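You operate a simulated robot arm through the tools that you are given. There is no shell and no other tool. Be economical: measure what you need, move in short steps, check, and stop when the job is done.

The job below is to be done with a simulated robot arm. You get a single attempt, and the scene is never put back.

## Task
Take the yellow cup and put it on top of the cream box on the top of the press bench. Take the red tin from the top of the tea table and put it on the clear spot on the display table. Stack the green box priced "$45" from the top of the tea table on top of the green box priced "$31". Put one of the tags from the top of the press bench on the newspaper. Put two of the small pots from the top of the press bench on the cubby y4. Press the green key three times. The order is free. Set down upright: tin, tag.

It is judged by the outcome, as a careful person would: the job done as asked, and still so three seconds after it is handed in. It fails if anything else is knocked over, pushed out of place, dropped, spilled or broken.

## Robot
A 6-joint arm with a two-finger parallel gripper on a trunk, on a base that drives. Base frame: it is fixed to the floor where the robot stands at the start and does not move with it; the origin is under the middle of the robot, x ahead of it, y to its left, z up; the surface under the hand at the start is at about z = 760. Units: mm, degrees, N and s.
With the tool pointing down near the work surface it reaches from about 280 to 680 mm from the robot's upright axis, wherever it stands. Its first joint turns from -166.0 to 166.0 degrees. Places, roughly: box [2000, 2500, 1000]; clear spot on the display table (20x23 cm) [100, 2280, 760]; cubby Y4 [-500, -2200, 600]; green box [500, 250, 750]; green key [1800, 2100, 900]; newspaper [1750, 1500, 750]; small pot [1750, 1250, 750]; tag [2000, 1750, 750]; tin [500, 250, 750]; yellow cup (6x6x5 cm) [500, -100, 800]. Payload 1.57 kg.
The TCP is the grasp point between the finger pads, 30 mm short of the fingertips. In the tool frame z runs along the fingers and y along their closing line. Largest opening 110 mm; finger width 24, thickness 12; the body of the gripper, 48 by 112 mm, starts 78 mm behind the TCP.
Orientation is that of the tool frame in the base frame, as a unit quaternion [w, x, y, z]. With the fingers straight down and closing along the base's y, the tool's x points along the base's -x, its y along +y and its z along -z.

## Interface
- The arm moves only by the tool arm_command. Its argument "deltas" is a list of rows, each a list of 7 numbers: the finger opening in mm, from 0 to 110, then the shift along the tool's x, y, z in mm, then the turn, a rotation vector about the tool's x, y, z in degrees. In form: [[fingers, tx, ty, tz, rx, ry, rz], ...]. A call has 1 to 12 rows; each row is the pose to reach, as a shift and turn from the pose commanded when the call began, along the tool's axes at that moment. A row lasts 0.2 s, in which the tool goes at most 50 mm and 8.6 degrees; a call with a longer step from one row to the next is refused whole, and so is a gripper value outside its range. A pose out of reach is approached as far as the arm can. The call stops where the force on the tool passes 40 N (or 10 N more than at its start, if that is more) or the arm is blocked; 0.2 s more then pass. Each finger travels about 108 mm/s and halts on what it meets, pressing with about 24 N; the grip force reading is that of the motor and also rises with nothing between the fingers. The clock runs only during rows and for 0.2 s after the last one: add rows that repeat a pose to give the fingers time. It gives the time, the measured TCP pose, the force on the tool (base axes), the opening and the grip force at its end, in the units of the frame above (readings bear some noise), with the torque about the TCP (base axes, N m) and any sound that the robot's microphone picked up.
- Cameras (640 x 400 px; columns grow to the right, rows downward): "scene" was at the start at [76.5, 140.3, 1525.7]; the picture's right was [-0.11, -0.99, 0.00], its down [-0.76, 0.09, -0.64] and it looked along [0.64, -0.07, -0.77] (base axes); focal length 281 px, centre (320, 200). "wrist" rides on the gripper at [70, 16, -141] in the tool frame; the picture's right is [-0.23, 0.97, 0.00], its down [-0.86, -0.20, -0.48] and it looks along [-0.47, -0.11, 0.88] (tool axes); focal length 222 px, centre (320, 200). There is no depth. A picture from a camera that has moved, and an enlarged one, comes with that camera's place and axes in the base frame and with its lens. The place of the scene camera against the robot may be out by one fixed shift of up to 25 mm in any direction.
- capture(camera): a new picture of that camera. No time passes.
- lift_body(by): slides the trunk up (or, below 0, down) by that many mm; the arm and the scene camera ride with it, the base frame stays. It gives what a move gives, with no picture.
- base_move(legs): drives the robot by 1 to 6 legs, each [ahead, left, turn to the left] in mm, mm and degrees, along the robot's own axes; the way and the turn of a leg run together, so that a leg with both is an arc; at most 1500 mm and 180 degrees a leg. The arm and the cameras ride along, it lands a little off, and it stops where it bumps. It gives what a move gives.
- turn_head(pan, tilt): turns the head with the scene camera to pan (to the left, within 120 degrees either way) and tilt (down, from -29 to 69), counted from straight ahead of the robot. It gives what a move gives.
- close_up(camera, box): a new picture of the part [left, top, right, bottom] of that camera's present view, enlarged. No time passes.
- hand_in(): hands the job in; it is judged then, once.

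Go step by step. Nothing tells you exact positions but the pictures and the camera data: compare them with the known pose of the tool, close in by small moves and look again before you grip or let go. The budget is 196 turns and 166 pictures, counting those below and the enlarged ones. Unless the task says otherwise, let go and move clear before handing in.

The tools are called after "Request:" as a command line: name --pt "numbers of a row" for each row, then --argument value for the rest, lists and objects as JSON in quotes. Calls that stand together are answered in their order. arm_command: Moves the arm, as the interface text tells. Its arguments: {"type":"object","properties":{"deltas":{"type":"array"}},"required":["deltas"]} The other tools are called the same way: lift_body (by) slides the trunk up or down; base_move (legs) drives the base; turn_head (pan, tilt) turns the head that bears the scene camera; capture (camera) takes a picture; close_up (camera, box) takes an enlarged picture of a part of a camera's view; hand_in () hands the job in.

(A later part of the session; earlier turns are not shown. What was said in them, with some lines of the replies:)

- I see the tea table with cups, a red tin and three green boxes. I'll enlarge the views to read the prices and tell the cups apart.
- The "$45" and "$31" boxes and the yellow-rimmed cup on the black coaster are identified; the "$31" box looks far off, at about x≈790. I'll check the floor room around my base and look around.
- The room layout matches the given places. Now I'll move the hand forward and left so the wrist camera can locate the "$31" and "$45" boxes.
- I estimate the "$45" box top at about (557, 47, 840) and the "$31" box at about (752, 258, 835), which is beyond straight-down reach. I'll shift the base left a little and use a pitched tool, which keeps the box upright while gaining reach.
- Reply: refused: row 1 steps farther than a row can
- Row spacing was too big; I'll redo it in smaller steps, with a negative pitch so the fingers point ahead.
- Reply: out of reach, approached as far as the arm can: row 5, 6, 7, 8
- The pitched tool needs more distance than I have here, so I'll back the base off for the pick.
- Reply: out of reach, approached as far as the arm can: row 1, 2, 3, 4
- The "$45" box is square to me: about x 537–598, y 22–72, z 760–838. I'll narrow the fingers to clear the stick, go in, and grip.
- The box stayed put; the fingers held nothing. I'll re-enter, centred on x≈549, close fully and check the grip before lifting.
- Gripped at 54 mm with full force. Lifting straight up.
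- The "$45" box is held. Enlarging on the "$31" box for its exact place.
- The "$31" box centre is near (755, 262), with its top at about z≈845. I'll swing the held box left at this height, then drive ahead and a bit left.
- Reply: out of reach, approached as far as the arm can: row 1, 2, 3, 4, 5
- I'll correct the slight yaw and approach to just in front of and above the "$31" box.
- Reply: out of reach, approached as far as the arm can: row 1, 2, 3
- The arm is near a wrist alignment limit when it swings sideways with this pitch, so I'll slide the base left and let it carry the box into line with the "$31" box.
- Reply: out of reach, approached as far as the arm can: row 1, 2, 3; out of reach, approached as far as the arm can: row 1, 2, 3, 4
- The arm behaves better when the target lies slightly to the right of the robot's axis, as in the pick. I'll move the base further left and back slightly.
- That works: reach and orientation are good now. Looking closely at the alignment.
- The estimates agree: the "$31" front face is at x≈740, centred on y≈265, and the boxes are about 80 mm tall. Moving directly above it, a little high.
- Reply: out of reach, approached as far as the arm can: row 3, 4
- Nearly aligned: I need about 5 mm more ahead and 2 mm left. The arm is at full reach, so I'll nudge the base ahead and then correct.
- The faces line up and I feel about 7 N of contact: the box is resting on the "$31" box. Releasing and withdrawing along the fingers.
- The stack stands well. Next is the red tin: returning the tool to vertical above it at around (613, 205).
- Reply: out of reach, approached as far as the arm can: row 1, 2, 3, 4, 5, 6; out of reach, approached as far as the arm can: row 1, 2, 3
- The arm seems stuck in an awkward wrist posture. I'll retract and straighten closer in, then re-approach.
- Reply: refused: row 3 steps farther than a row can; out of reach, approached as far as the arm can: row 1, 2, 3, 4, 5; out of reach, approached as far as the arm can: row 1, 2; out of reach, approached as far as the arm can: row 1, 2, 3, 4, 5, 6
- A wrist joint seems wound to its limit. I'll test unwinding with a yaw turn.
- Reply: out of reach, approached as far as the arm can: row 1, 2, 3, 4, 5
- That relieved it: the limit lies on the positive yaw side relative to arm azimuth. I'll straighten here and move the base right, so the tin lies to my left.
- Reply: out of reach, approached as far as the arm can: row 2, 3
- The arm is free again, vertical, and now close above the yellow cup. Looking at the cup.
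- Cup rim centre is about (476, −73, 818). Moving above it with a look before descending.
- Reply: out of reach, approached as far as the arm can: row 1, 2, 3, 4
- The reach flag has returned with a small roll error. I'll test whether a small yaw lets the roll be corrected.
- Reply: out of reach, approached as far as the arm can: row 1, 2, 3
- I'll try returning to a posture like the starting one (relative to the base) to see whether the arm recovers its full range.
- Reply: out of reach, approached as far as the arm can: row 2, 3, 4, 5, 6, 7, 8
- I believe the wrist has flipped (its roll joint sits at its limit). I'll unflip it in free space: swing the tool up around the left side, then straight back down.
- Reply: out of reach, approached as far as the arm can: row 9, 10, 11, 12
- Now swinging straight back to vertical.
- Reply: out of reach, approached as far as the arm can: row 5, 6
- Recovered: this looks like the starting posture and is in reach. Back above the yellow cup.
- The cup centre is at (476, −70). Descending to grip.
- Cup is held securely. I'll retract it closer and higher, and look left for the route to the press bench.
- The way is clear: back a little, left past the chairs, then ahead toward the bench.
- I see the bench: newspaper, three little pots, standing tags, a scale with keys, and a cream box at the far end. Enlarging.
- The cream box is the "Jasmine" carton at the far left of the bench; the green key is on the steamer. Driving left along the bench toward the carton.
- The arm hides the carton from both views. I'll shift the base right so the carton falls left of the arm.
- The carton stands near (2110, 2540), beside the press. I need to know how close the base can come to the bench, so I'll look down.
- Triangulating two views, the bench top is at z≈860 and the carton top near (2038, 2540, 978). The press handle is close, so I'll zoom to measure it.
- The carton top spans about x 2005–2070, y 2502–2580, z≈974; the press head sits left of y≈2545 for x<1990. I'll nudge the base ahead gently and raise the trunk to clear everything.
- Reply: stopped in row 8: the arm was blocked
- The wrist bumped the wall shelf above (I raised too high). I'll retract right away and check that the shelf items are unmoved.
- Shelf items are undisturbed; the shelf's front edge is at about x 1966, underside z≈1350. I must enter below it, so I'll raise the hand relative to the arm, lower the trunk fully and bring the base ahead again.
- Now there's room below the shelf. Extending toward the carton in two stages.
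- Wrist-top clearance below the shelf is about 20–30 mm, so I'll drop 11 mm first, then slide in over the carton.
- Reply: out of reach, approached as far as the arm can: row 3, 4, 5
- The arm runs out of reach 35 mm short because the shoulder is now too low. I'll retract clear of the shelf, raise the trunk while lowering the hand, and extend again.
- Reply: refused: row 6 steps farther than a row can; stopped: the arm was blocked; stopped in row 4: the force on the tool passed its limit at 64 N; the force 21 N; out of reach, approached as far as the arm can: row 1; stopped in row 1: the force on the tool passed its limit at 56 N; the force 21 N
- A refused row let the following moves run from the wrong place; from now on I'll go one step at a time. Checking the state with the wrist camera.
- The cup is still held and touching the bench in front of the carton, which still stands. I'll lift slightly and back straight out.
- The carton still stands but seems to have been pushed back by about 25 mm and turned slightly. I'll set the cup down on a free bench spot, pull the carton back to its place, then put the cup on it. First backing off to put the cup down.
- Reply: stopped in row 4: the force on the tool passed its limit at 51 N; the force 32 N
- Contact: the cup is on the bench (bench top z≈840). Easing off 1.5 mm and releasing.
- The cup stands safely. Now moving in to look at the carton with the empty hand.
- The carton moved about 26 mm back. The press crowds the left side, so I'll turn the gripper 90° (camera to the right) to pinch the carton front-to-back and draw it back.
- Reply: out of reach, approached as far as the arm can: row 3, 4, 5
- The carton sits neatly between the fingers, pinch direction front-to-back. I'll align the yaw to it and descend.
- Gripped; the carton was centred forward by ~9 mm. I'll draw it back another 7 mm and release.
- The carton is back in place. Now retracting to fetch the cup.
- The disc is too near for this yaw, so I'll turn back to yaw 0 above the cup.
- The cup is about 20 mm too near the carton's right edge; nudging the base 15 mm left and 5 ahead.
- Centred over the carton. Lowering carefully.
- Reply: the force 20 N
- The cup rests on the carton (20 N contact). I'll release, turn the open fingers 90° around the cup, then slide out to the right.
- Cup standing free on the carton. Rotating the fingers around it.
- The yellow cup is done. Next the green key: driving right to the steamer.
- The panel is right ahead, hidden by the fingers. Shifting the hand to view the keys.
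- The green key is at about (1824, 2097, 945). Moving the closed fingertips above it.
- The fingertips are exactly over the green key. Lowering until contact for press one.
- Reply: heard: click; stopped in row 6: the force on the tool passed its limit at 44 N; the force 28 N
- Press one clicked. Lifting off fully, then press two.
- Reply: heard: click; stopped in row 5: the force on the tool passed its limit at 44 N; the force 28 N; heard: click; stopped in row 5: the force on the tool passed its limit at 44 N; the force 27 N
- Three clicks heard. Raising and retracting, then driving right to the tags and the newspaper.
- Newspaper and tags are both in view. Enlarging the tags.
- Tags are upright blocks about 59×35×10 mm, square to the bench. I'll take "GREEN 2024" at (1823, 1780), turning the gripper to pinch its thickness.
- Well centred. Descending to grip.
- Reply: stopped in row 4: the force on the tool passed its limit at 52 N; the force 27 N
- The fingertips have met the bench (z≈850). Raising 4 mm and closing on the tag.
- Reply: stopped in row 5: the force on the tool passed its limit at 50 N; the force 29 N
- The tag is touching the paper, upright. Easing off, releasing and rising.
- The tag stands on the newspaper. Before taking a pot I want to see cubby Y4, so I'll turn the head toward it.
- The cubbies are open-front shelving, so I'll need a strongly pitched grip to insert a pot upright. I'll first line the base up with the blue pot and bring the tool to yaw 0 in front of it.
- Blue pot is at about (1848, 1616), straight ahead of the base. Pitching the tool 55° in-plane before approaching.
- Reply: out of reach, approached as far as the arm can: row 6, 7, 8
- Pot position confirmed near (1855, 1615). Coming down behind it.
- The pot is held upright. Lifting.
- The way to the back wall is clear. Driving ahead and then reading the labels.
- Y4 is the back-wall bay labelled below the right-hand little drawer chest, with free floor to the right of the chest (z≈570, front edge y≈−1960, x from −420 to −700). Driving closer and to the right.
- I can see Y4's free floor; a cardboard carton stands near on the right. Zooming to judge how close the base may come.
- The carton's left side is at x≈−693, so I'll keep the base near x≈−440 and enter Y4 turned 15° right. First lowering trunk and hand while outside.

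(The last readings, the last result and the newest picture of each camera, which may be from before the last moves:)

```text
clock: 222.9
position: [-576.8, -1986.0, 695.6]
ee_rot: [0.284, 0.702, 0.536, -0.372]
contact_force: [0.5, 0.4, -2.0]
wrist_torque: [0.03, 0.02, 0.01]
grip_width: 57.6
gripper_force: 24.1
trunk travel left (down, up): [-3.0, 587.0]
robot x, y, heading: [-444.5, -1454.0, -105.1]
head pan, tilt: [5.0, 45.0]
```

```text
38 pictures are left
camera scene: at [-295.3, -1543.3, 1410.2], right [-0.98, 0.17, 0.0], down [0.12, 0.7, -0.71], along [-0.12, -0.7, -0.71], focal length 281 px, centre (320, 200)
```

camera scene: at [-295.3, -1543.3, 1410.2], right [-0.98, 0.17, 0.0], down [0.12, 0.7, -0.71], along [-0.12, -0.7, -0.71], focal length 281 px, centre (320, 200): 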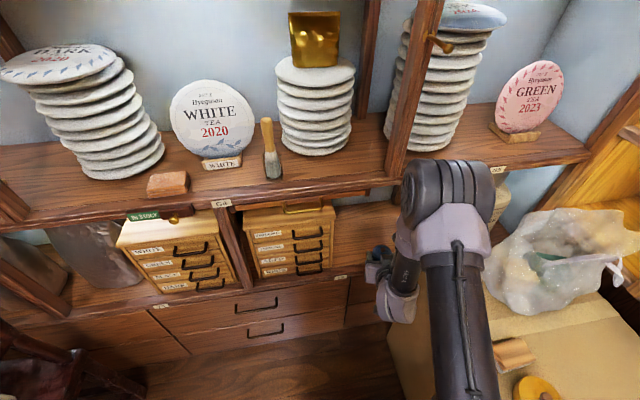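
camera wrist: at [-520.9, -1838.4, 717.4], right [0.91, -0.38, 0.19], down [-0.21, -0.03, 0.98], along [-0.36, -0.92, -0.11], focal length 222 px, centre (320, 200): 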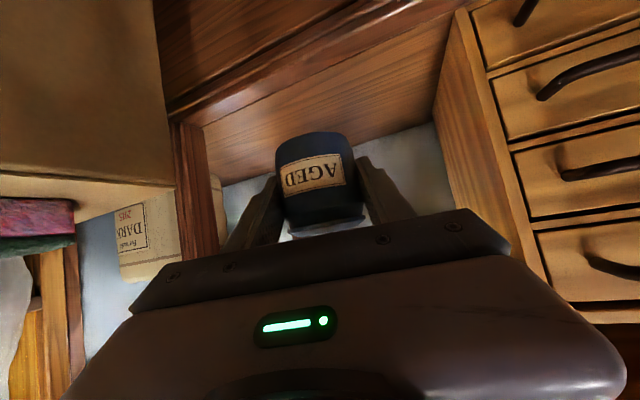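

The bay's floor is clear under and beyond the pot. Moving 90 mm deeper, then checking.

Request:
arm_command --pt "0 -17 0 25 0 0 0" --pt "0 -34 0 50 0 0 0" --pt "0 -51 0 74 0 0 0" --pt "0 -35 0 85 0 0 0" --pt "0 -18 0 96 0 0 0" --pt "0 -18 0 96 0 0 0"

Request:
capture --camera "wrist"

```text
clock: 224.3
position: [-600.0, -2071.2, 654.5]
ee_rot: [0.284, 0.702, 0.536, -0.372]
contact_force: [-0.1, -0.4, -2.8]
wrist_torque: [0.0, 0.01, 0.01]
grip_width: 57.4
gripper_force: 23.8
trunk travel left (down, up): [-3.0, 587.0]
robot x, y, heading: [-444.5, -1451.8, -105.1]
head pan, tilt: [5.0, 45.0]
```

```text
37 pictures are left
camera wrist: at [-543.7, -1924.3, 677.7], right [0.91, -0.38, 0.19], down [-0.21, -0.03, 0.98], along [-0.36, -0.92, -0.11], focal length 222 px, centre (320, 200)
```

wrist: 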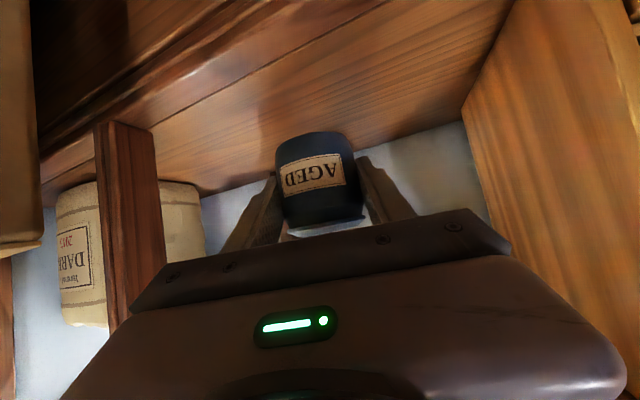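

Now lowering gently until the pot touches.

Request:
arm_command --pt "0 5 0 3.4 0 0 0" --pt "0 10 0 6.8 0 0 0" --pt "0 14 0 9.5 0 0 0" --pt "0 18 0 12.2 0 0 0" --pt "0 21 0 14.3 0 0 0" --pt "0 24 0 16.3 0 0 0"

```text
clock: 225.7
position: [-601.1, -2070.2, 625.7]
ee_rot: [0.284, 0.702, 0.537, -0.372]
contact_force: [-0.7, 0.1, -1.8]
wrist_torque: [-0.02, 0.01, 0.01]
grip_width: 57.6
gripper_force: 24.2
trunk travel left (down, up): [-3.0, 587.0]
robot x, y, heading: [-442.6, -1451.3, -105.0]
head pan, tilt: [5.0, 45.0]
```

Request:
arm_command --pt "0 2.5 0 1.7 0 0 0" --pt "0 5 0 3.4 0 0 0" --pt "0 7.5 0 5.1 0 0 0" --pt "0 10 0 6.8 0 0 0" --pt "0 12.5 0 8.5 0 0 0" --pt "0 15 0 10.2 0 0 0"

Request:
capture --camera "wrist"

```text
clock: 227.1
position: [-601.6, -2072.1, 608.6]
ee_rot: [0.283, 0.703, 0.536, -0.372]
contact_force: [0.5, -1.0, -2.0]
wrist_torque: [0.05, 0.04, 0.0]
grip_width: 57.2
gripper_force: 24.5
trunk travel left (down, up): [-3.0, 587.0]
robot x, y, heading: [-440.1, -1455.9, -105.1]
head pan, tilt: [5.0, 45.0]
```

```text
36 pictures are left
camera wrist: at [-544.5, -1924.1, 630.7], right [0.91, -0.38, 0.19], down [-0.21, -0.03, 0.98], along [-0.36, -0.93, -0.11], focal length 222 px, centre (320, 200)
```

wrist: 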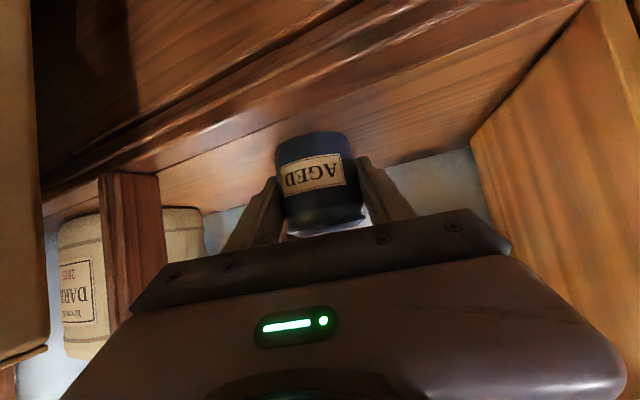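

Request:
arm_command --pt "0 2.5 0 1.7 0 0 0" --pt "0 5 0 3.4 0 0 0" --pt "0 7.5 0 5.1 0 0 0" --pt "0 10 0 6.8 0 0 0" --pt "0 12.5 0 8.5 0 0 0" --pt "0 15 0 10.2 0 0 0" --pt "0 17.5 0 11.9 0 0 0" --pt "0 20 0 13.6 0 0 0"

```text
clock: 228.9
position: [-602.2, -2072.3, 586.1]
ee_rot: [0.286, 0.701, 0.537, -0.373]
contact_force: [2.3, 0.8, 20.3]
wrist_torque: [-0.16, -0.13, -0.06]
grip_width: 57.8
gripper_force: 23.9
trunk travel left (down, up): [-3.0, 587.0]
robot x, y, heading: [-441.0, -1454.7, -105.1]
head pan, tilt: [5.0, 45.0]
```

Contact felt. Releasing and withdrawing along the fingers.

Request:
arm_command --pt "0 -1 0 -0.8 0 0 0" --pt "62 -1 0 -0.8 0 0 0" --pt "78 -1 0 -0.8 0 0 0" --pt "78 -1 0 -0.8 0 0 0" --pt "78 -1 0 -40 0 0 0" --pt "78 -1 0 -80 0 0 0" --pt "78 -1 0 -125 0 0 0"

Request:
capture --camera "wrist"

```text
clock: 230.5
position: [-574.3, -1973.5, 655.0]
ee_rot: [0.283, 0.702, 0.536, -0.372]
contact_force: [-0.5, 0.3, -0.3]
wrist_torque: [-0.02, -0.01, -0.01]
grip_width: 78.4
gripper_force: 0.1
trunk travel left (down, up): [-3.0, 587.0]
robot x, y, heading: [-444.4, -1458.7, -105.1]
head pan, tilt: [5.0, 45.0]
```

```text
35 pictures are left
camera wrist: at [-517.4, -1827.4, 678.6], right [0.91, -0.38, 0.19], down [-0.21, -0.03, 0.98], along [-0.36, -0.93, -0.11], focal length 222 px, centre (320, 200)
```

wrist: 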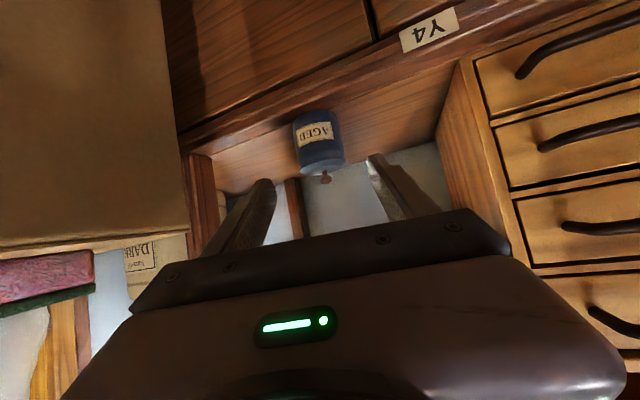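

Pot one stands in Y4. Backing out the way I came and returning to the bench for the second pot.

Request:
base_move --legs '[[-300, -118, 0], [0, 0, 15], [-450, 370, 0], [-1500, 0, 0], [-440, 0, 0], [0, 0, 90]]'

Request:
lift_body --by 160

```text
clock: 249.5
position: [425.7, 1245.1, 654.4]
ee_rot: [0.468, 0.003, 0.884, -0.002]
contact_force: [0.0, -0.1, 0.0]
wrist_torque: [0.03, 0.01, -0.01]
grip_width: 78.2
gripper_force: 0.1
trunk travel left (down, up): [-3.0, 587.0]
robot x, y, heading: [-109.8, 1236.3, -0.2]
head pan, tilt: [5.0, 45.0]
```

```text
clock: 251.4
position: [424.5, 1244.5, 815.2]
ee_rot: [0.468, 0.003, 0.884, -0.002]
contact_force: [0.1, 0.3, -1.1]
wrist_torque: [-0.04, 0.0, 0.01]
grip_width: 78.1
gripper_force: 0.0
trunk travel left (down, up): [-163.0, 427.0]
robot x, y, heading: [-111.9, 1238.3, -0.1]
head pan, tilt: [5.0, 45.0]
```

Raising the hand and driving to the cream pot at the bench's right end.

Request:
arm_command --pt "90 -30 0 -20 0 0 0" --pt "90 -60 0 -41 0 0 0" --pt "90 -95 0 -64 0 0 0" --pt "90 -125 0 -84 0 0 0"

Request:
base_move --legs '[[1100, 25, 0]]'

Request:
capture --camera "wrist"

```text
clock: 252.4
position: [426.3, 1246.5, 968.3]
ee_rot: [0.466, 0.002, 0.885, -0.002]
contact_force: [-0.9, -0.1, 0.1]
wrist_torque: [0.02, 0.01, 0.01]
grip_width: 90.0
gripper_force: 0.1
trunk travel left (down, up): [-163.0, 427.0]
robot x, y, heading: [-109.9, 1241.2, -0.1]
head pan, tilt: [5.0, 45.0]
```

```text
clock: 258.1
position: [1541.2, 1255.9, 967.5]
ee_rot: [0.468, 0.007, 0.883, -0.004]
contact_force: [-0.1, -0.1, 0.3]
wrist_torque: [-0.01, -0.03, 0.03]
grip_width: 90.1
gripper_force: 0.0
trunk travel left (down, up): [-163.0, 427.0]
robot x, y, heading: [1003.0, 1253.2, -0.8]
head pan, tilt: [5.0, 45.0]
```

```text
34 pictures are left
camera wrist: at [1385.0, 1275.4, 990.8], right [0.14, 0.97, 0.19], down [0.08, -0.2, 0.98], along [0.99, -0.12, -0.11], focal length 222 px, centre (320, 200)
```

wrist: 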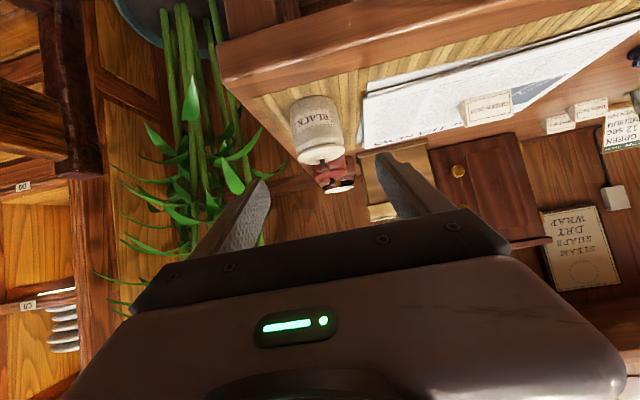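

The cream "BLACK" pot is at about (1634, 1258). Approaching and gripping.

Request:
arm_command --pt "90 13 1 15 0 0 0" --pt "90 13 2 50 0 0 0" --pt "90 13 3 85 0 0 0" --pt "90 13 4 110 0 0 0" --pt "90 13 4 124 0 0 0" --pt "90 13 4 124 0 0 0"

Request:
capture --camera "wrist"

```text
clock: 259.5
position: [1636.1, 1259.9, 888.7]
ee_rot: [0.468, 0.007, 0.884, -0.004]
contact_force: [-0.4, -0.7, 0.4]
wrist_torque: [0.02, 0.02, 0.0]
grip_width: 90.1
gripper_force: 0.2
trunk travel left (down, up): [-163.0, 427.0]
robot x, y, heading: [1000.8, 1256.3, -0.8]
head pan, tilt: [5.0, 45.0]
```

```text
33 pictures are left
camera wrist: at [1480.5, 1278.1, 911.0], right [0.14, 0.97, 0.19], down [0.08, -0.2, 0.98], along [0.99, -0.12, -0.11], focal length 222 px, centre (320, 200)
```

wrist: 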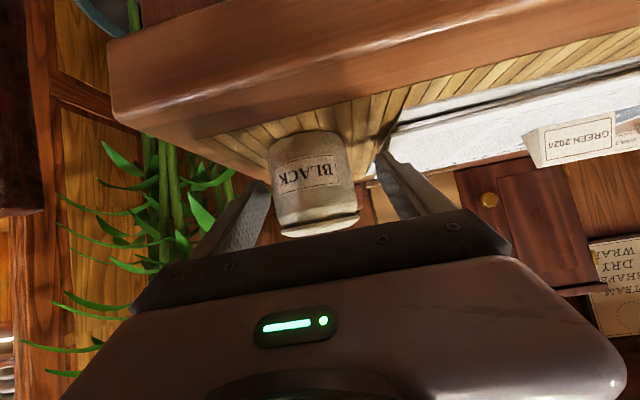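

Request:
arm_command --pt "40 0 0 0 0 0 0" --pt "0 0 0 0 0 0 0" --pt "0 0 0 0 0 0 0"

Request:
arm_command --pt "0 -12 0 -8 0 0 0" --pt "0 -45 0 -31 0 0 0" --pt "0 -80 0 -57 0 0 0" --pt "0 -80 0 -57 0 0 0"

Request:
capture --camera "wrist"

```text
clock: 260.3
position: [1635.6, 1258.5, 887.7]
ee_rot: [0.468, 0.007, 0.884, -0.003]
contact_force: [0.2, -0.9, 0.2]
wrist_torque: [0.02, -0.03, 0.01]
grip_width: 57.8
gripper_force: 24.5
trunk travel left (down, up): [-163.0, 427.0]
robot x, y, heading: [1003.3, 1256.9, -0.7]
head pan, tilt: [5.0, 45.0]
```

```text
clock: 261.3
position: [1633.2, 1260.5, 987.4]
ee_rot: [0.467, 0.008, 0.884, -0.005]
contact_force: [0.3, -0.8, -1.6]
wrist_torque: [-0.02, -0.03, 0.01]
grip_width: 57.7
gripper_force: 24.9
trunk travel left (down, up): [-163.0, 427.0]
robot x, y, heading: [1003.1, 1258.1, -1.0]
head pan, tilt: [5.0, 45.0]
```

```text
32 pictures are left
camera wrist: at [1476.7, 1279.5, 1010.9], right [0.14, 0.97, 0.19], down [0.08, -0.2, 0.98], along [0.99, -0.12, -0.11], focal length 222 px, centre (320, 200)
```

wrist: 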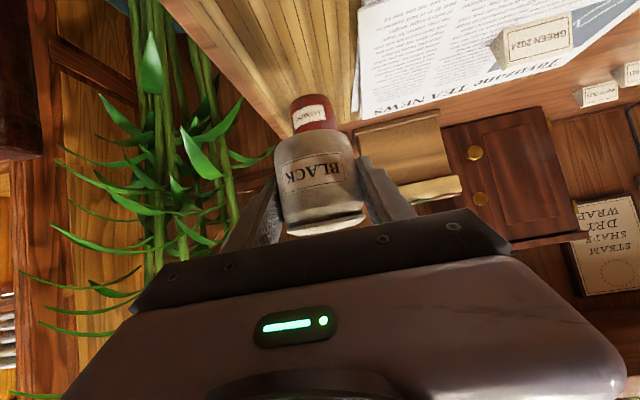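

The cream pot is held. Retracting and driving back to Y4.

Request:
arm_command --pt "0 16 0 -23 0 0 0" --pt "0 32 0 -46 0 0 0" --pt "0 48 0 -70 0 0 0"

Request:
base_move --legs '[[-1110, -10, 0.9], [0, 0, -90], [1450, 0, 0], [500, 0, 0], [400, -340, 0], [0, 0, -6]]'

Request:
lift_body --by -160

```text
clock: 262.1
position: [1546.5, 1261.7, 987.0]
ee_rot: [0.468, 0.007, 0.884, -0.004]
contact_force: [-0.9, 0.3, -1.8]
wrist_torque: [-0.01, 0.01, 0.01]
grip_width: 57.9
gripper_force: 24.0
trunk travel left (down, up): [-163.0, 427.0]
robot x, y, heading: [1004.4, 1258.0, -0.6]
head pan, tilt: [5.0, 45.0]
```

```text
clock: 284.0
position: [-459.6, -1628.9, 985.8]
ee_rot: [0.314, 0.655, 0.594, -0.346]
contact_force: [-0.1, 0.5, -1.6]
wrist_torque: [0.0, 0.01, 0.0]
grip_width: 57.6
gripper_force: 24.2
trunk travel left (down, up): [-163.0, 427.0]
robot x, y, heading: [-420.5, -1087.6, -95.8]
head pan, tilt: [5.0, 45.0]
```

```text
clock: 285.9
position: [-459.3, -1628.2, 826.8]
ee_rot: [0.314, 0.655, 0.593, -0.347]
contact_force: [0.6, -0.8, -2.5]
wrist_torque: [0.01, 0.0, 0.0]
grip_width: 57.6
gripper_force: 23.8
trunk travel left (down, up): [-3.0, 587.0]
robot x, y, heading: [-421.3, -1087.9, -95.5]
head pan, tilt: [5.0, 45.0]
```

Request:
arm_command --pt "0 30 0 20 0 0 0" --pt "0 60 0 40 0 0 0" --pt "0 90 0 61 0 0 0" --pt "0 110 0 75 0 0 0" --pt "0 110 0 75 0 0 0"

Request:
base_move --legs '[[0, 0, -1.7], [340, 25, 0]]'

Request:
capture --camera "wrist"

```text
clock: 287.1
position: [-458.5, -1629.6, 692.9]
ee_rot: [0.314, 0.655, 0.593, -0.347]
contact_force: [-0.5, -0.1, -2.8]
wrist_torque: [0.0, -0.01, 0.01]
grip_width: 57.8
gripper_force: 24.1
trunk travel left (down, up): [-3.0, 587.0]
robot x, y, heading: [-418.0, -1082.4, -95.5]
head pan, tilt: [5.0, 45.0]
```

```text
clock: 289.6
position: [-491.6, -1961.8, 694.5]
ee_rot: [0.309, 0.663, 0.585, -0.351]
contact_force: [0.2, 0.3, -1.9]
wrist_torque: [-0.01, 0.02, 0.03]
grip_width: 57.8
gripper_force: 23.2
trunk travel left (down, up): [-3.0, 587.0]
robot x, y, heading: [-438.9, -1416.5, -97.1]
head pan, tilt: [5.0, 45.0]
```

```text
31 pictures are left
camera wrist: at [-455.7, -1809.7, 716.5], right [0.95, -0.25, 0.19], down [-0.21, -0.06, 0.98], along [-0.23, -0.97, -0.11], focal length 222 px, centre (320, 200)
```

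wrist: 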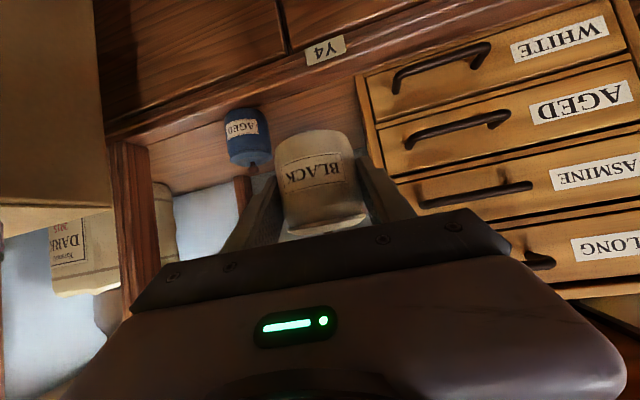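

The blue pot and the chest leave about 128 mm; I'll set the cream pot midway at x≈−508. Moving in, then down.

Request:
arm_command --pt "0 -17 -2 25 0 0 0" --pt "0 -34 -4 49 0 0 0" --pt "0 -50 -5 74 0 0 0" --pt "0 -20 -5 94 0 0 0" --pt "0 10 -5 114 0 0 0" --pt "0 26 -5 126 0 0 0" --pt "0 26 -5 126 0 0 0"

Request:
capture --camera "wrist"

```text
clock: 291.2
position: [-508.9, -2051.3, 599.5]
ee_rot: [0.309, 0.663, 0.584, -0.352]
contact_force: [0.0, 0.3, -2.2]
wrist_torque: [0.02, 0.02, 0.02]
grip_width: 57.4
gripper_force: 24.4
trunk travel left (down, up): [-3.0, 587.0]
robot x, y, heading: [-436.7, -1420.8, -97.0]
head pan, tilt: [5.0, 45.0]
```

```text
30 pictures are left
camera wrist: at [-472.5, -1898.2, 623.8], right [0.95, -0.25, 0.19], down [-0.21, -0.06, 0.98], along [-0.23, -0.97, -0.11], focal length 222 px, centre (320, 200)
```

wrist: 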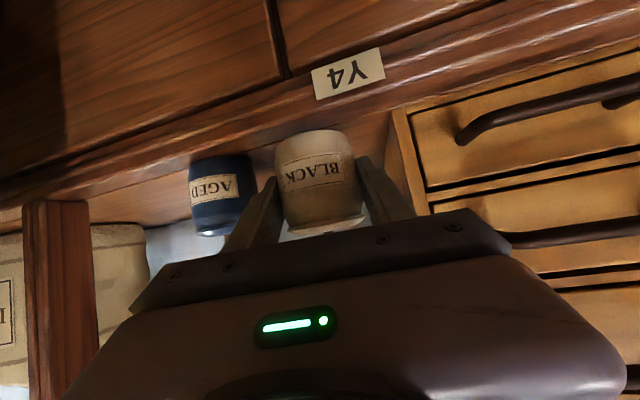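

Request:
arm_command --pt "0 2.5 0 1.7 0 0 0" --pt "0 5 0 3.4 0 0 0" --pt "0 7.5 0 5.1 0 0 0" --pt "0 10 0 6.8 0 0 0" --pt "0 12.5 0 8.5 0 0 0"

```text
clock: 292.4
position: [-508.5, -2049.9, 588.2]
ee_rot: [0.309, 0.663, 0.583, -0.352]
contact_force: [-0.3, 3.0, 15.0]
wrist_torque: [0.41, -0.2, 0.07]
grip_width: 57.7
gripper_force: 24.2
trunk travel left (down, up): [-3.0, 587.0]
robot x, y, heading: [-436.6, -1416.1, -97.1]
head pan, tilt: [5.0, 45.0]
```

Contact again. Releasing with a small opening and withdrawing.

Request:
arm_command --pt "0 -0.8 0 -0.6 0 0 0" --pt "62 -0.8 0 -0.6 0 0 0" --pt "69 -0.8 0 -0.6 0 0 0" --pt "69 -0.8 0 -0.6 0 0 0" --pt "69 -0.8 0 -40 0 0 0" --pt "69 -0.8 0 -80 0 0 0" --pt "69 -0.8 0 -125 0 0 0"

Request:
capture --camera "wrist"

```text
clock: 294.0
position: [-495.5, -1948.7, 658.5]
ee_rot: [0.309, 0.663, 0.584, -0.351]
contact_force: [0.8, 0.5, 0.0]
wrist_torque: [0.03, 0.0, 0.0]
grip_width: 68.7
gripper_force: 0.1
trunk travel left (down, up): [-3.0, 587.0]
robot x, y, heading: [-435.7, -1421.4, -97.1]
head pan, tilt: [5.0, 45.0]
```

```text
29 pictures are left
camera wrist: at [-459.3, -1795.1, 681.7], right [0.95, -0.25, 0.19], down [-0.21, -0.06, 0.98], along [-0.23, -0.97, -0.11], focal length 222 px, centre (320, 200)
```

wrist: 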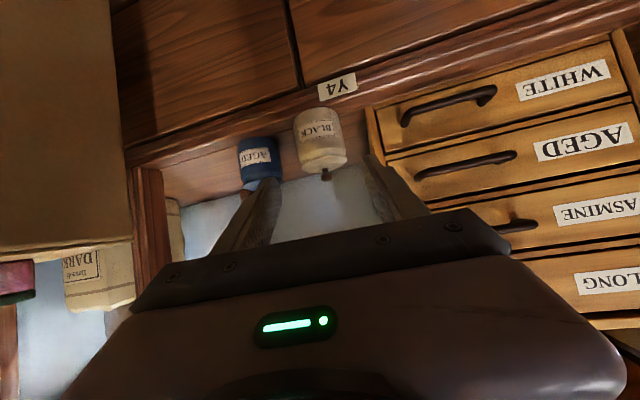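

Both pots stand in Y4. Backing out and driving to the tea table's near end for the red tin.

Request:
base_move --legs '[[-320, -30, 0], [0, 0, 7.1], [-430, 310, 0], [-860, 0, 0]]'

Request:
lift_body --by 160

Request:
arm_command --pt "69 -35 0 -24 0 0 0" --pt "69 -70 0 -48 0 0 0" --pt "69 -105 0 -71 0 0 0" --pt "69 -140 0 -95 0 0 0" --pt "69 -160 0 -109 0 0 0"

```text
clock: 303.6
position: [-106.5, -344.4, 658.3]
ee_rot: [0.329, 0.628, 0.621, -0.333]
contact_force: [-0.5, -0.2, 0.3]
wrist_torque: [-0.04, -0.02, 0.01]
grip_width: 69.0
gripper_force: 0.1
trunk travel left (down, up): [-3.0, 587.0]
robot x, y, heading: [-111.3, 186.8, -90.3]
head pan, tilt: [5.0, 45.0]
```

```text
clock: 305.4
position: [-106.4, -344.8, 818.8]
ee_rot: [0.329, 0.628, 0.622, -0.333]
contact_force: [0.9, -0.5, -0.7]
wrist_torque: [-0.01, -0.01, -0.01]
grip_width: 68.9
gripper_force: 0.0
trunk travel left (down, up): [-163.0, 427.0]
robot x, y, heading: [-111.5, 181.9, -90.1]
head pan, tilt: [5.0, 45.0]
```

```text
clock: 306.6
position: [-106.2, -343.5, 1012.4]
ee_rot: [0.329, 0.628, 0.621, -0.334]
contact_force: [0.1, 0.1, -0.4]
wrist_torque: [0.02, 0.0, 0.02]
grip_width: 68.8
gripper_force: 0.2
trunk travel left (down, up): [-163.0, 427.0]
robot x, y, heading: [-111.0, 183.1, -90.5]
head pan, tilt: [5.0, 45.0]
```

Now straightening the tool to vertical in-plane, in free space, then turning toward the table.

Request:
arm_command --pt "100 0 0 0 0 8 0" --pt "100 0 0 0 0 16 0" --pt "100 0 0 0 0 24 0" --pt "100 0 0 0 0 32 0" --pt "100 0 0 0 0 40 0" --pt "100 0 0 0 0 48 0" --pt "100 0 0 0 0 55.8 0" --pt "100 0 0 0 0 55.8 0"

Request:
base_move --legs '[[0, 0, 90.3]]'

Request:
capture --camera "wrist"

```text
clock: 308.4
position: [-107.2, -345.0, 1011.3]
ee_rot: [-0.001, 0.71, 0.704, 0.001]
contact_force: [0.2, -0.3, -0.3]
wrist_torque: [0.0, -0.01, 0.02]
grip_width: 100.0
gripper_force: 0.1
out of reach, approached as far as the arm can: row 3
trunk travel left (down, up): [-163.0, 427.0]
robot x, y, heading: [-114.6, 185.1, -90.4]
head pan, tilt: [5.0, 45.0]
```

```text
clock: 312.6
position: [421.1, 179.0, 1013.2]
ee_rot: [-0.001, 0.015, 1.0, 0.0]
contact_force: [0.3, -0.6, 0.7]
wrist_torque: [0.0, 0.01, -0.02]
grip_width: 100.0
gripper_force: 0.0
trunk travel left (down, up): [-163.0, 427.0]
robot x, y, heading: [-111.5, 191.9, -1.7]
head pan, tilt: [5.0, 45.0]
```

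```text
28 pictures are left
camera wrist: at [352.0, 197.6, 1154.8], right [0.26, 0.97, 0.0], down [0.85, -0.23, 0.48], along [0.46, -0.12, -0.88], focal length 222 px, centre (320, 200)
```

wrist: 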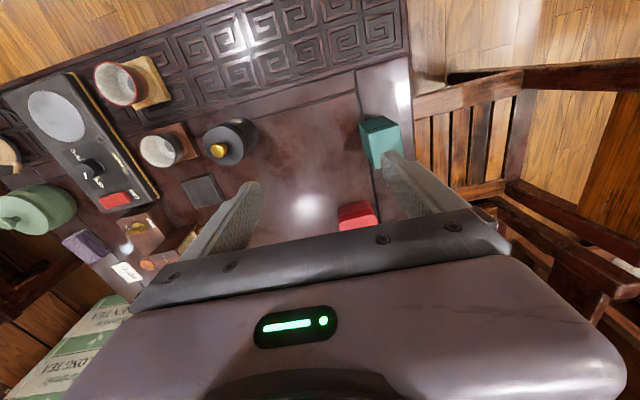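

Request:
base_move --legs '[[95, 5, 1.7]]'

Request:
arm_command --pt "105 -30 5 10 0 0 0" --pt "105 -60 10 30 0 0 0" --pt "105 -80 15 55 0 0 0" --pt "105 -80 15 55 0 0 0"

Request:
capture --camera "wrist"

```text
clock: 313.7
position: [516.7, 198.2, 1011.4]
ee_rot: [-0.001, 0.001, 1.0, 0.0]
contact_force: [0.6, 0.1, -0.4]
wrist_torque: [0.02, 0.05, 0.02]
grip_width: 100.2
gripper_force: 0.1
trunk travel left (down, up): [-163.0, 427.0]
robot x, y, heading: [-16.4, 187.4, 0.1]
head pan, tilt: [5.0, 45.0]
```

```text
clock: 314.7
position: [595.0, 210.4, 953.5]
ee_rot: [0.0, 0.001, 1.0, 0.0]
contact_force: [0.7, -0.6, 0.0]
wrist_torque: [0.01, -0.05, -0.02]
grip_width: 105.2
gripper_force: 0.1
trunk travel left (down, up): [-163.0, 427.0]
robot x, y, heading: [-17.2, 188.5, 0.1]
head pan, tilt: [5.0, 45.0]
```

```text
27 pictures are left
camera wrist: at [525.7, 227.6, 1096.4], right [0.23, 0.97, 0.0], down [0.85, -0.2, 0.48], along [0.47, -0.11, -0.88], focal length 222 px, centre (320, 200)
```

wrist: 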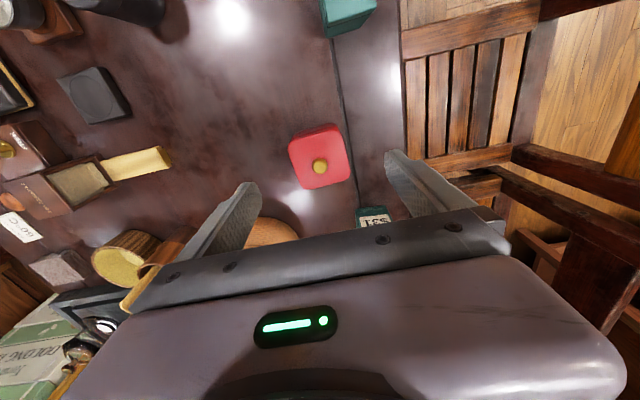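

The tin is square to me at about (619, 206), top z≈807. Descending to grip it.

Request:
arm_command --pt "105 -12 -2 40 0 0 0" --pt "105 -24 -4 80 0 0 0" --pt "105 -24 -4 120 0 0 0" --pt "105 -24 -4 150 0 0 0" --pt "105 -24 -4 154 0 0 0" --pt "105 -24 -4 154 0 0 0"

Request:
capture --camera "wrist"

```text
clock: 316.1
position: [621.1, 208.9, 802.1]
ee_rot: [0.0, 0.0, 1.0, 0.0]
contact_force: [0.6, -0.2, -0.6]
wrist_torque: [0.0, 0.0, -0.02]
grip_width: 105.4
gripper_force: 0.1
trunk travel left (down, up): [-163.0, 427.0]
robot x, y, heading: [-16.6, 189.4, 0.1]
head pan, tilt: [5.0, 45.0]
```

```text
26 pictures are left
camera wrist: at [550.0, 224.9, 944.5], right [0.23, 0.97, 0.0], down [0.85, -0.2, 0.48], along [0.47, -0.11, -0.88], focal length 222 px, centre (320, 200)
```

wrist: 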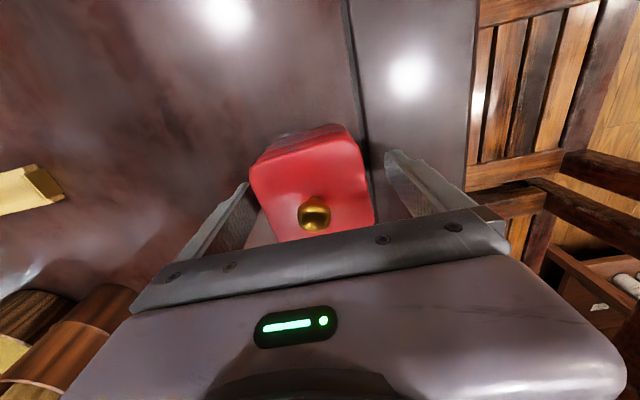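

Request:
arm_command --pt "100 2 -5 0 0 0 0" --pt "50 2 -5 0 0 0 0" --pt "0 2 -5 0 0 0 0" --pt "0 2 -5 0 0 0 0" --pt "0 2 -5 0 0 0 0"

Request:
arm_command --pt "0 0 0 -15 0 0 0" --pt "0 0 0 -60 0 0 0" --pt "0 0 0 -105 0 0 0" --pt "0 0 0 -150 0 0 0" --pt "0 0 0 -195 0 0 0"

Request:
capture --camera "wrist"

```text
clock: 317.3
position: [616.9, 203.0, 804.0]
ee_rot: [0.001, 0.0, 1.0, 0.0]
contact_force: [0.8, 0.1, 2.7]
wrist_torque: [0.07, -0.12, 0.11]
grip_width: 70.4
gripper_force: 24.1
trunk travel left (down, up): [-163.0, 427.0]
robot x, y, heading: [-13.6, 190.5, 0.1]
head pan, tilt: [5.0, 45.0]
```

```text
clock: 318.5
position: [616.2, 201.0, 998.7]
ee_rot: [-0.001, 0.001, 1.0, 0.0]
contact_force: [0.1, 0.3, -2.4]
wrist_torque: [-0.01, 0.04, 0.0]
grip_width: 69.9
gripper_force: 24.0
trunk travel left (down, up): [-163.0, 427.0]
robot x, y, heading: [-20.5, 189.2, -0.3]
head pan, tilt: [5.0, 45.0]
```

```text
25 pictures are left
camera wrist: at [547.4, 218.9, 1142.3], right [0.23, 0.97, 0.0], down [0.86, -0.2, 0.48], along [0.46, -0.11, -0.88], focal length 222 px, centre (320, 200)
```

wrist: 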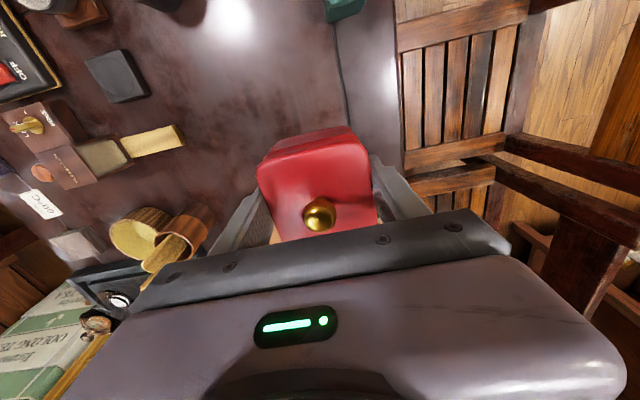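

The tin is held. Retracting and driving toward the display table for a look.

Request:
arm_command --pt "0 45 0 -5 0 0 0" --pt "0 90 0 -10 0 0 0" --pt "0 135 0 -15 0 0 0" --pt "0 180 0 -20 0 0 0" --pt "0 210 0 -20 0 0 0"

Request:
base_move --legs '[[-100, 0, 0], [0, 850, 0]]'

Request:
turn_head --pan 75 --tilt 35

Request:
capture --camera "scene"

```text
clock: 319.7
position: [406.8, 203.4, 1018.0]
ee_rot: [0.0, 0.001, 1.0, 0.0]
contact_force: [-0.4, 0.1, -2.2]
wrist_torque: [-0.02, 0.01, 0.04]
grip_width: 69.7
gripper_force: 24.2
trunk travel left (down, up): [-163.0, 427.0]
robot x, y, heading: [-14.2, 186.9, -0.3]
head pan, tilt: [5.0, 45.0]
```

```text
clock: 325.0
position: [312.6, 1051.3, 1018.3]
ee_rot: [0.0, 0.007, 1.0, 0.0]
contact_force: [0.0, -0.8, -2.5]
wrist_torque: [-0.02, 0.0, -0.02]
grip_width: 69.6
gripper_force: 23.6
trunk travel left (down, up): [-163.0, 427.0]
robot x, y, heading: [-110.1, 1044.5, -0.6]
head pan, tilt: [5.0, 45.0]
```

```text
clock: 326.4
position: [312.4, 1050.4, 1017.4]
ee_rot: [0.0, 0.008, 1.0, 0.001]
contact_force: [-0.7, -0.2, -2.1]
wrist_torque: [0.02, 0.02, -0.02]
grip_width: 69.8
gripper_force: 23.9
trunk travel left (down, up): [-163.0, 427.0]
robot x, y, heading: [-110.2, 1042.1, -0.8]
head pan, tilt: [75.0, 35.0]
```

```text
24 pictures are left
camera scene: at [-85.7, 1276.7, 1585.0], right [0.96, -0.27, 0.0], down [-0.16, -0.55, -0.82], along [0.22, 0.79, -0.57], focal length 281 px, centre (320, 200)
```

scene: 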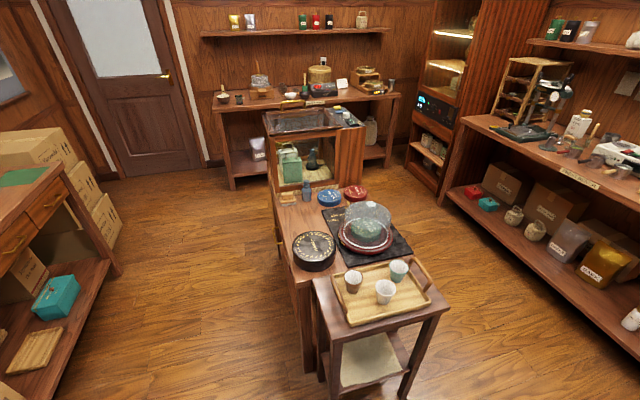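

Request:
close_up --camera "scene" --box '[240, 140, 440, 300]'

```text
2.50 times, centred on (340, 220) of scene
camera zoom: at [-85.7, 1276.7, 1585.0], right [0.96, -0.27, 0.0], down [-0.16, -0.55, -0.82], along [0.22, 0.79, -0.57], focal length 703 px, centre (270, 150)
```

zoom: 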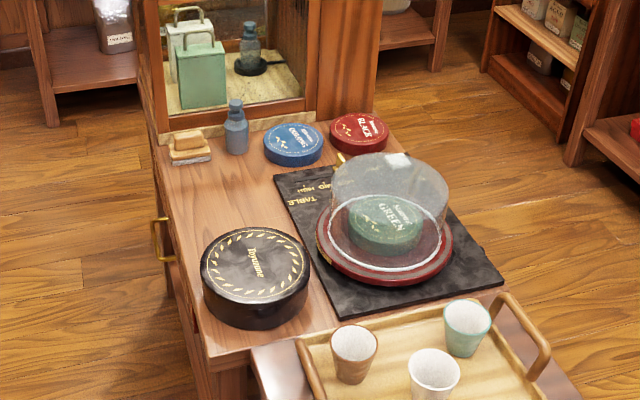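

The clear spot is the bare patch between the black disc and the tins, at about (116, 2298). I'll approach from the table's left side.

Request:
base_move --legs '[[-290, 0, 0.7], [0, 1245, 0]]'

Request:
capture --camera "wrist"

Request:
turn_head --pan -10 --tilt 50

Request:
capture --camera "scene"

```text
clock: 334.4
position: [18.1, 2326.8, 1018.5]
ee_rot: [0.0, 0.0, 1.0, 0.0]
contact_force: [0.6, -0.1, -2.1]
wrist_torque: [0.02, 0.01, 0.0]
grip_width: 69.7
gripper_force: 23.9
trunk travel left (down, up): [-163.0, 427.0]
robot x, y, heading: [-403.9, 2317.2, 0.1]
head pan, tilt: [75.0, 35.0]
```

```text
22 pictures are left
camera wrist: at [-50.3, 2344.2, 1160.4], right [0.23, 0.97, 0.0], down [0.86, -0.2, 0.48], along [0.47, -0.11, -0.88], focal length 222 px, centre (320, 200)
```

wrist: 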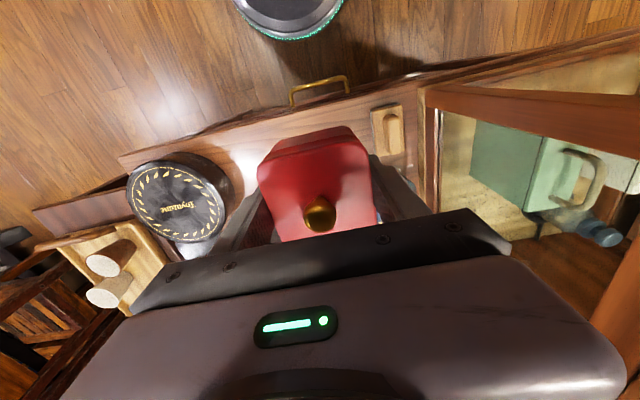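

```text
clock: 336.0
position: [19.0, 2327.2, 1018.4]
ee_rot: [-0.001, 0.0, 1.0, 0.0]
contact_force: [-0.4, 0.9, -1.9]
wrist_torque: [0.02, 0.0, 0.02]
grip_width: 69.8
gripper_force: 24.0
trunk travel left (down, up): [-163.0, 427.0]
robot x, y, heading: [-403.5, 2313.4, 0.3]
head pan, tilt: [-10.0, 50.0]
```

```text
21 pictures are left
camera scene: at [-328.8, 2450.0, 1563.3], right [-0.17, -0.99, 0.0], down [-0.75, 0.13, -0.64], along [0.63, -0.11, -0.77], focal length 281 px, centre (320, 200)
```

scene: 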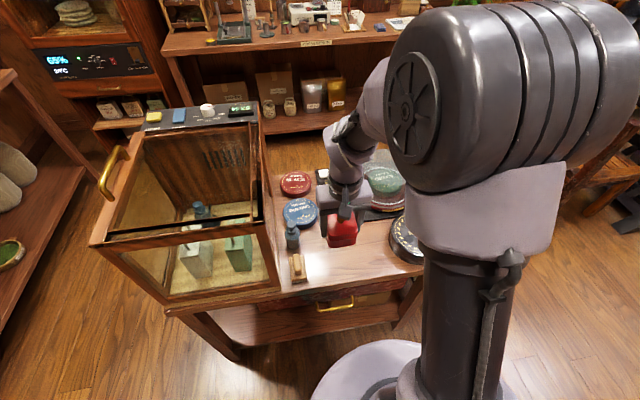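

Spot bounds: disc edge at y≈2170, sponge at y≈2412, so centre at about (112, 2287). Moving over it and down.

Request:
arm_command --pt "0 -30 -14 20 0 0 0" --pt "0 -62 -28 50 0 0 0" --pt "0 -93 -41 90 0 0 0" --pt "0 -93 -41 135 0 0 0" --pt "0 -93 -41 165 0 0 0" --pt "0 -93 -41 165 0 0 0"

Request:
capture --camera "wrist"

Request:
close_up --camera "scene" --box '[260, 150, 460, 300]'

```text
refused: row 3 steps farther than a row can; nothing moved
```

```text
20 pictures are left
camera wrist: at [-50.3, 2344.0, 1160.4], right [0.23, 0.97, 0.0], down [0.86, -0.2, 0.48], along [0.47, -0.11, -0.88], focal length 222 px, centre (320, 200)
```

wrist: 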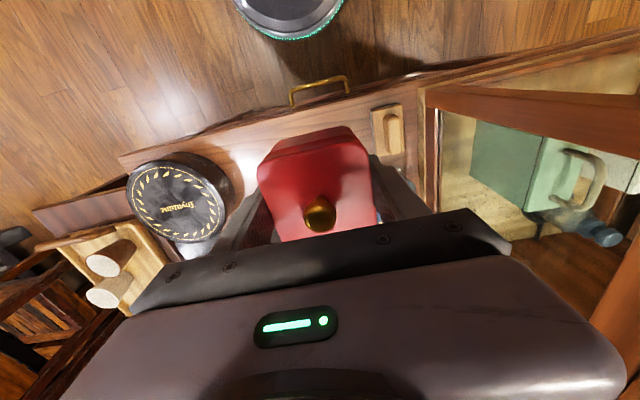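

```text
2.67 times, centred on (360, 225) of scene
camera zoom: at [-328.8, 2450.0, 1563.3], right [-0.17, -0.99, 0.0], down [-0.75, 0.13, -0.64], along [0.63, -0.11, -0.77], focal length 750 px, centre (213, 133)
```

zoom: 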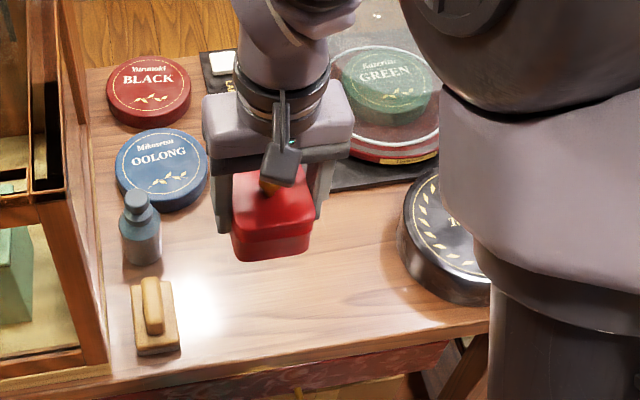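

Request:
arm_command --pt "0 -25 -12 15 0 0 0" --pt "0 -50 -24 35 0 0 0" --pt "0 -75 -36 65 0 0 0" --pt "0 -93 -44 100 0 0 0" --pt "0 -93 -44 140 0 0 0" --pt "0 -93 -44 165 0 0 0" --pt "0 -93 -44 165 0 0 0"

Request:
close_up --camera "scene" --box '[260, 150, 460, 300]'

Request:
capture --camera "wrist"

```text
clock: 337.6
position: [113.9, 2285.6, 850.9]
ee_rot: [0.0, 0.0, 1.0, 0.001]
contact_force: [0.2, -0.4, -2.0]
wrist_torque: [0.01, -0.01, -0.01]
grip_width: 70.2
gripper_force: 24.1
trunk travel left (down, up): [-163.0, 427.0]
robot x, y, heading: [-404.3, 2317.6, 0.1]
head pan, tilt: [-10.0, 50.0]
```

```text
2.67 times, centred on (360, 225) of scene
camera zoom: at [-328.9, 2449.9, 1563.3], right [-0.17, -0.99, 0.0], down [-0.75, 0.13, -0.64], along [0.63, -0.11, -0.77], focal length 750 px, centre (213, 133)
```

zoom: 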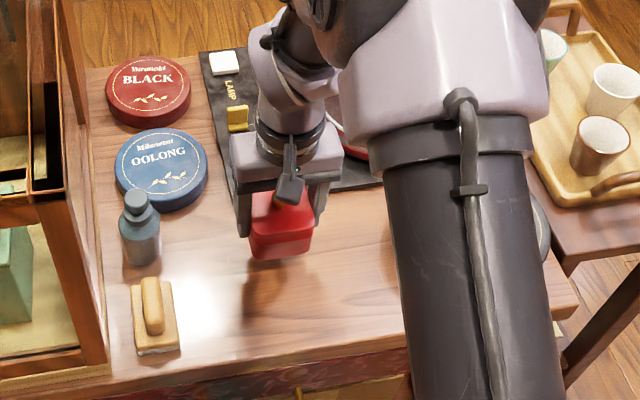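

```text
17 pictures are left
camera wrist: at [43.4, 2301.4, 994.0], right [0.23, 0.97, 0.0], down [0.86, -0.2, 0.48], along [0.47, -0.11, -0.88], focal length 222 px, centre (320, 200)
```

wrist: 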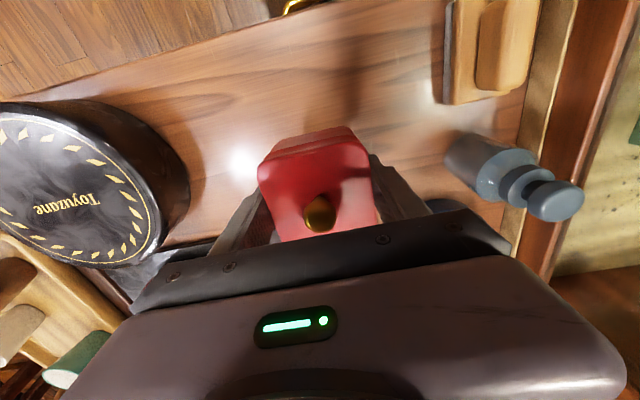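

Well clear of the mat, disc, vase and sponge. Lowering.

Request:
arm_command --pt "0 4 0 15 0 0 0" --pt "0 7 0 28 0 0 0" --pt "0 7 0 36 0 0 0" --pt "0 7 0 39 0 0 0" --pt "0 7 0 42 0 0 0" --pt "0 7 0 45 0 0 0"

```text
clock: 339.0
position: [105.5, 2283.7, 807.6]
ee_rot: [0.0, 0.0, 1.0, 0.0]
contact_force: [0.2, 0.4, -2.1]
wrist_torque: [-0.04, -0.02, 0.0]
grip_width: 69.7
gripper_force: 23.9
trunk travel left (down, up): [-163.0, 427.0]
robot x, y, heading: [-401.3, 2311.7, 0.2]
head pan, tilt: [-10.0, 50.0]
```

Request:
arm_command --pt "0 0 0 3 0 0 0" --pt "0 0 0 6 0 0 0" --pt "0 0 0 9 0 0 0" --pt "0 0 0 12 0 0 0" --pt "0 0 0 15 0 0 0" --pt "0 0 0 18 0 0 0"

Request:
close_up --camera "scene" --box '[260, 150, 460, 300]'

```text
clock: 340.4
position: [105.6, 2284.7, 791.6]
ee_rot: [0.001, -0.001, 1.0, 0.0]
contact_force: [-1.0, -3.8, 16.2]
wrist_torque: [0.07, -0.05, -0.03]
grip_width: 69.8
gripper_force: 23.8
trunk travel left (down, up): [-163.0, 427.0]
robot x, y, heading: [-404.4, 2315.7, 0.1]
head pan, tilt: [-10.0, 50.0]
```

```text
2.67 times, centred on (360, 225) of scene
camera zoom: at [-330.3, 2449.6, 1563.6], right [-0.17, -0.99, 0.0], down [-0.75, 0.13, -0.64], along [0.63, -0.11, -0.77], focal length 750 px, centre (213, 133)
```

zoom: 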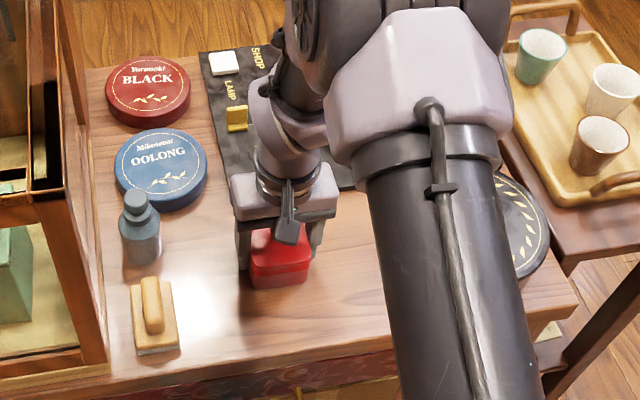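

The tin is on the table. Easing off, releasing and rising straight up.

Request:
arm_command --pt "0 0 0 -1 0 0 0" --pt "76 0 0 -1 0 0 0" --pt "92 0 0 -1 0 0 0" --pt "92 0 0 -1 0 0 0" --pt "92 0 0 -45 0 0 0" --pt "92 0 0 -90 0 0 0" --pt "92 0 0 -135 0 0 0" --pt "92 0 0 -180 0 0 0"

Request:
arm_command --pt "92 40 0 0 0 0 0" --pt "92 80 0 0 0 0 0" --pt "92 110 0 0 0 0 0"

Request:
close_up --camera "scene" --box '[260, 150, 460, 300]'

```text
clock: 342.2
position: [103.9, 2284.8, 971.9]
ee_rot: [0.0, 0.0, 1.0, 0.0]
contact_force: [-0.6, -1.0, 0.8]
wrist_torque: [0.02, 0.02, 0.01]
grip_width: 91.8
gripper_force: 0.1
trunk travel left (down, up): [-163.0, 427.0]
robot x, y, heading: [-404.3, 2309.7, 0.4]
head pan, tilt: [-10.0, 50.0]
```

```text
clock: 343.0
position: [-4.3, 2284.3, 970.7]
ee_rot: [0.0, 0.0, 1.0, 0.0]
contact_force: [-0.5, 1.7, -0.1]
wrist_torque: [0.0, 0.01, 0.0]
grip_width: 92.0
gripper_force: 0.1
trunk travel left (down, up): [-163.0, 427.0]
robot x, y, heading: [-403.8, 2314.1, 0.2]
head pan, tilt: [-10.0, 50.0]
```

```text
2.67 times, centred on (360, 225) of scene
camera zoom: at [-329.4, 2449.9, 1563.3], right [-0.17, -0.99, 0.0], down [-0.75, 0.13, -0.64], along [0.63, -0.11, -0.77], focal length 750 px, centre (213, 133)
```

zoom: 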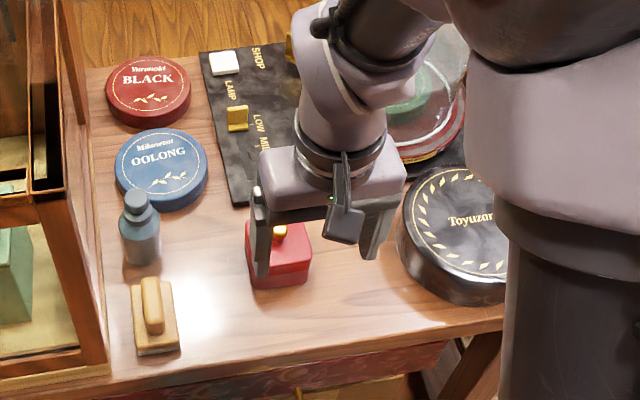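

The tin stands upright on the clear spot; the cup, tag, pots and stack were all seen standing after release, the key clicked three times, and the hand is clear.

Request:
hand_in

```text
The job is handed in.
```

I finished every part of the job and handed it in, but I bumped the cream box and the wall shelf along the way.

- **Yellow cup:** it stands on top of the cream box. I pushed the box back about 25 mm by accident, then drew it back to about where it had been.
- **Red tin:** it stands upright on the clear spot on the display table.
- **Green boxes:** the "$45" box is stacked on the "$31" box.
- **Tag:** the "GREEN 2024" tag stands upright on the newspaper.
- **Small pots:** the blue and cream pots are in cubby Y4.
- **Green key:** I pressed it three times and heard a click each time.

My wrist also bumped the shelf above the press bench twice; the items on it had not visibly moved afterwards.
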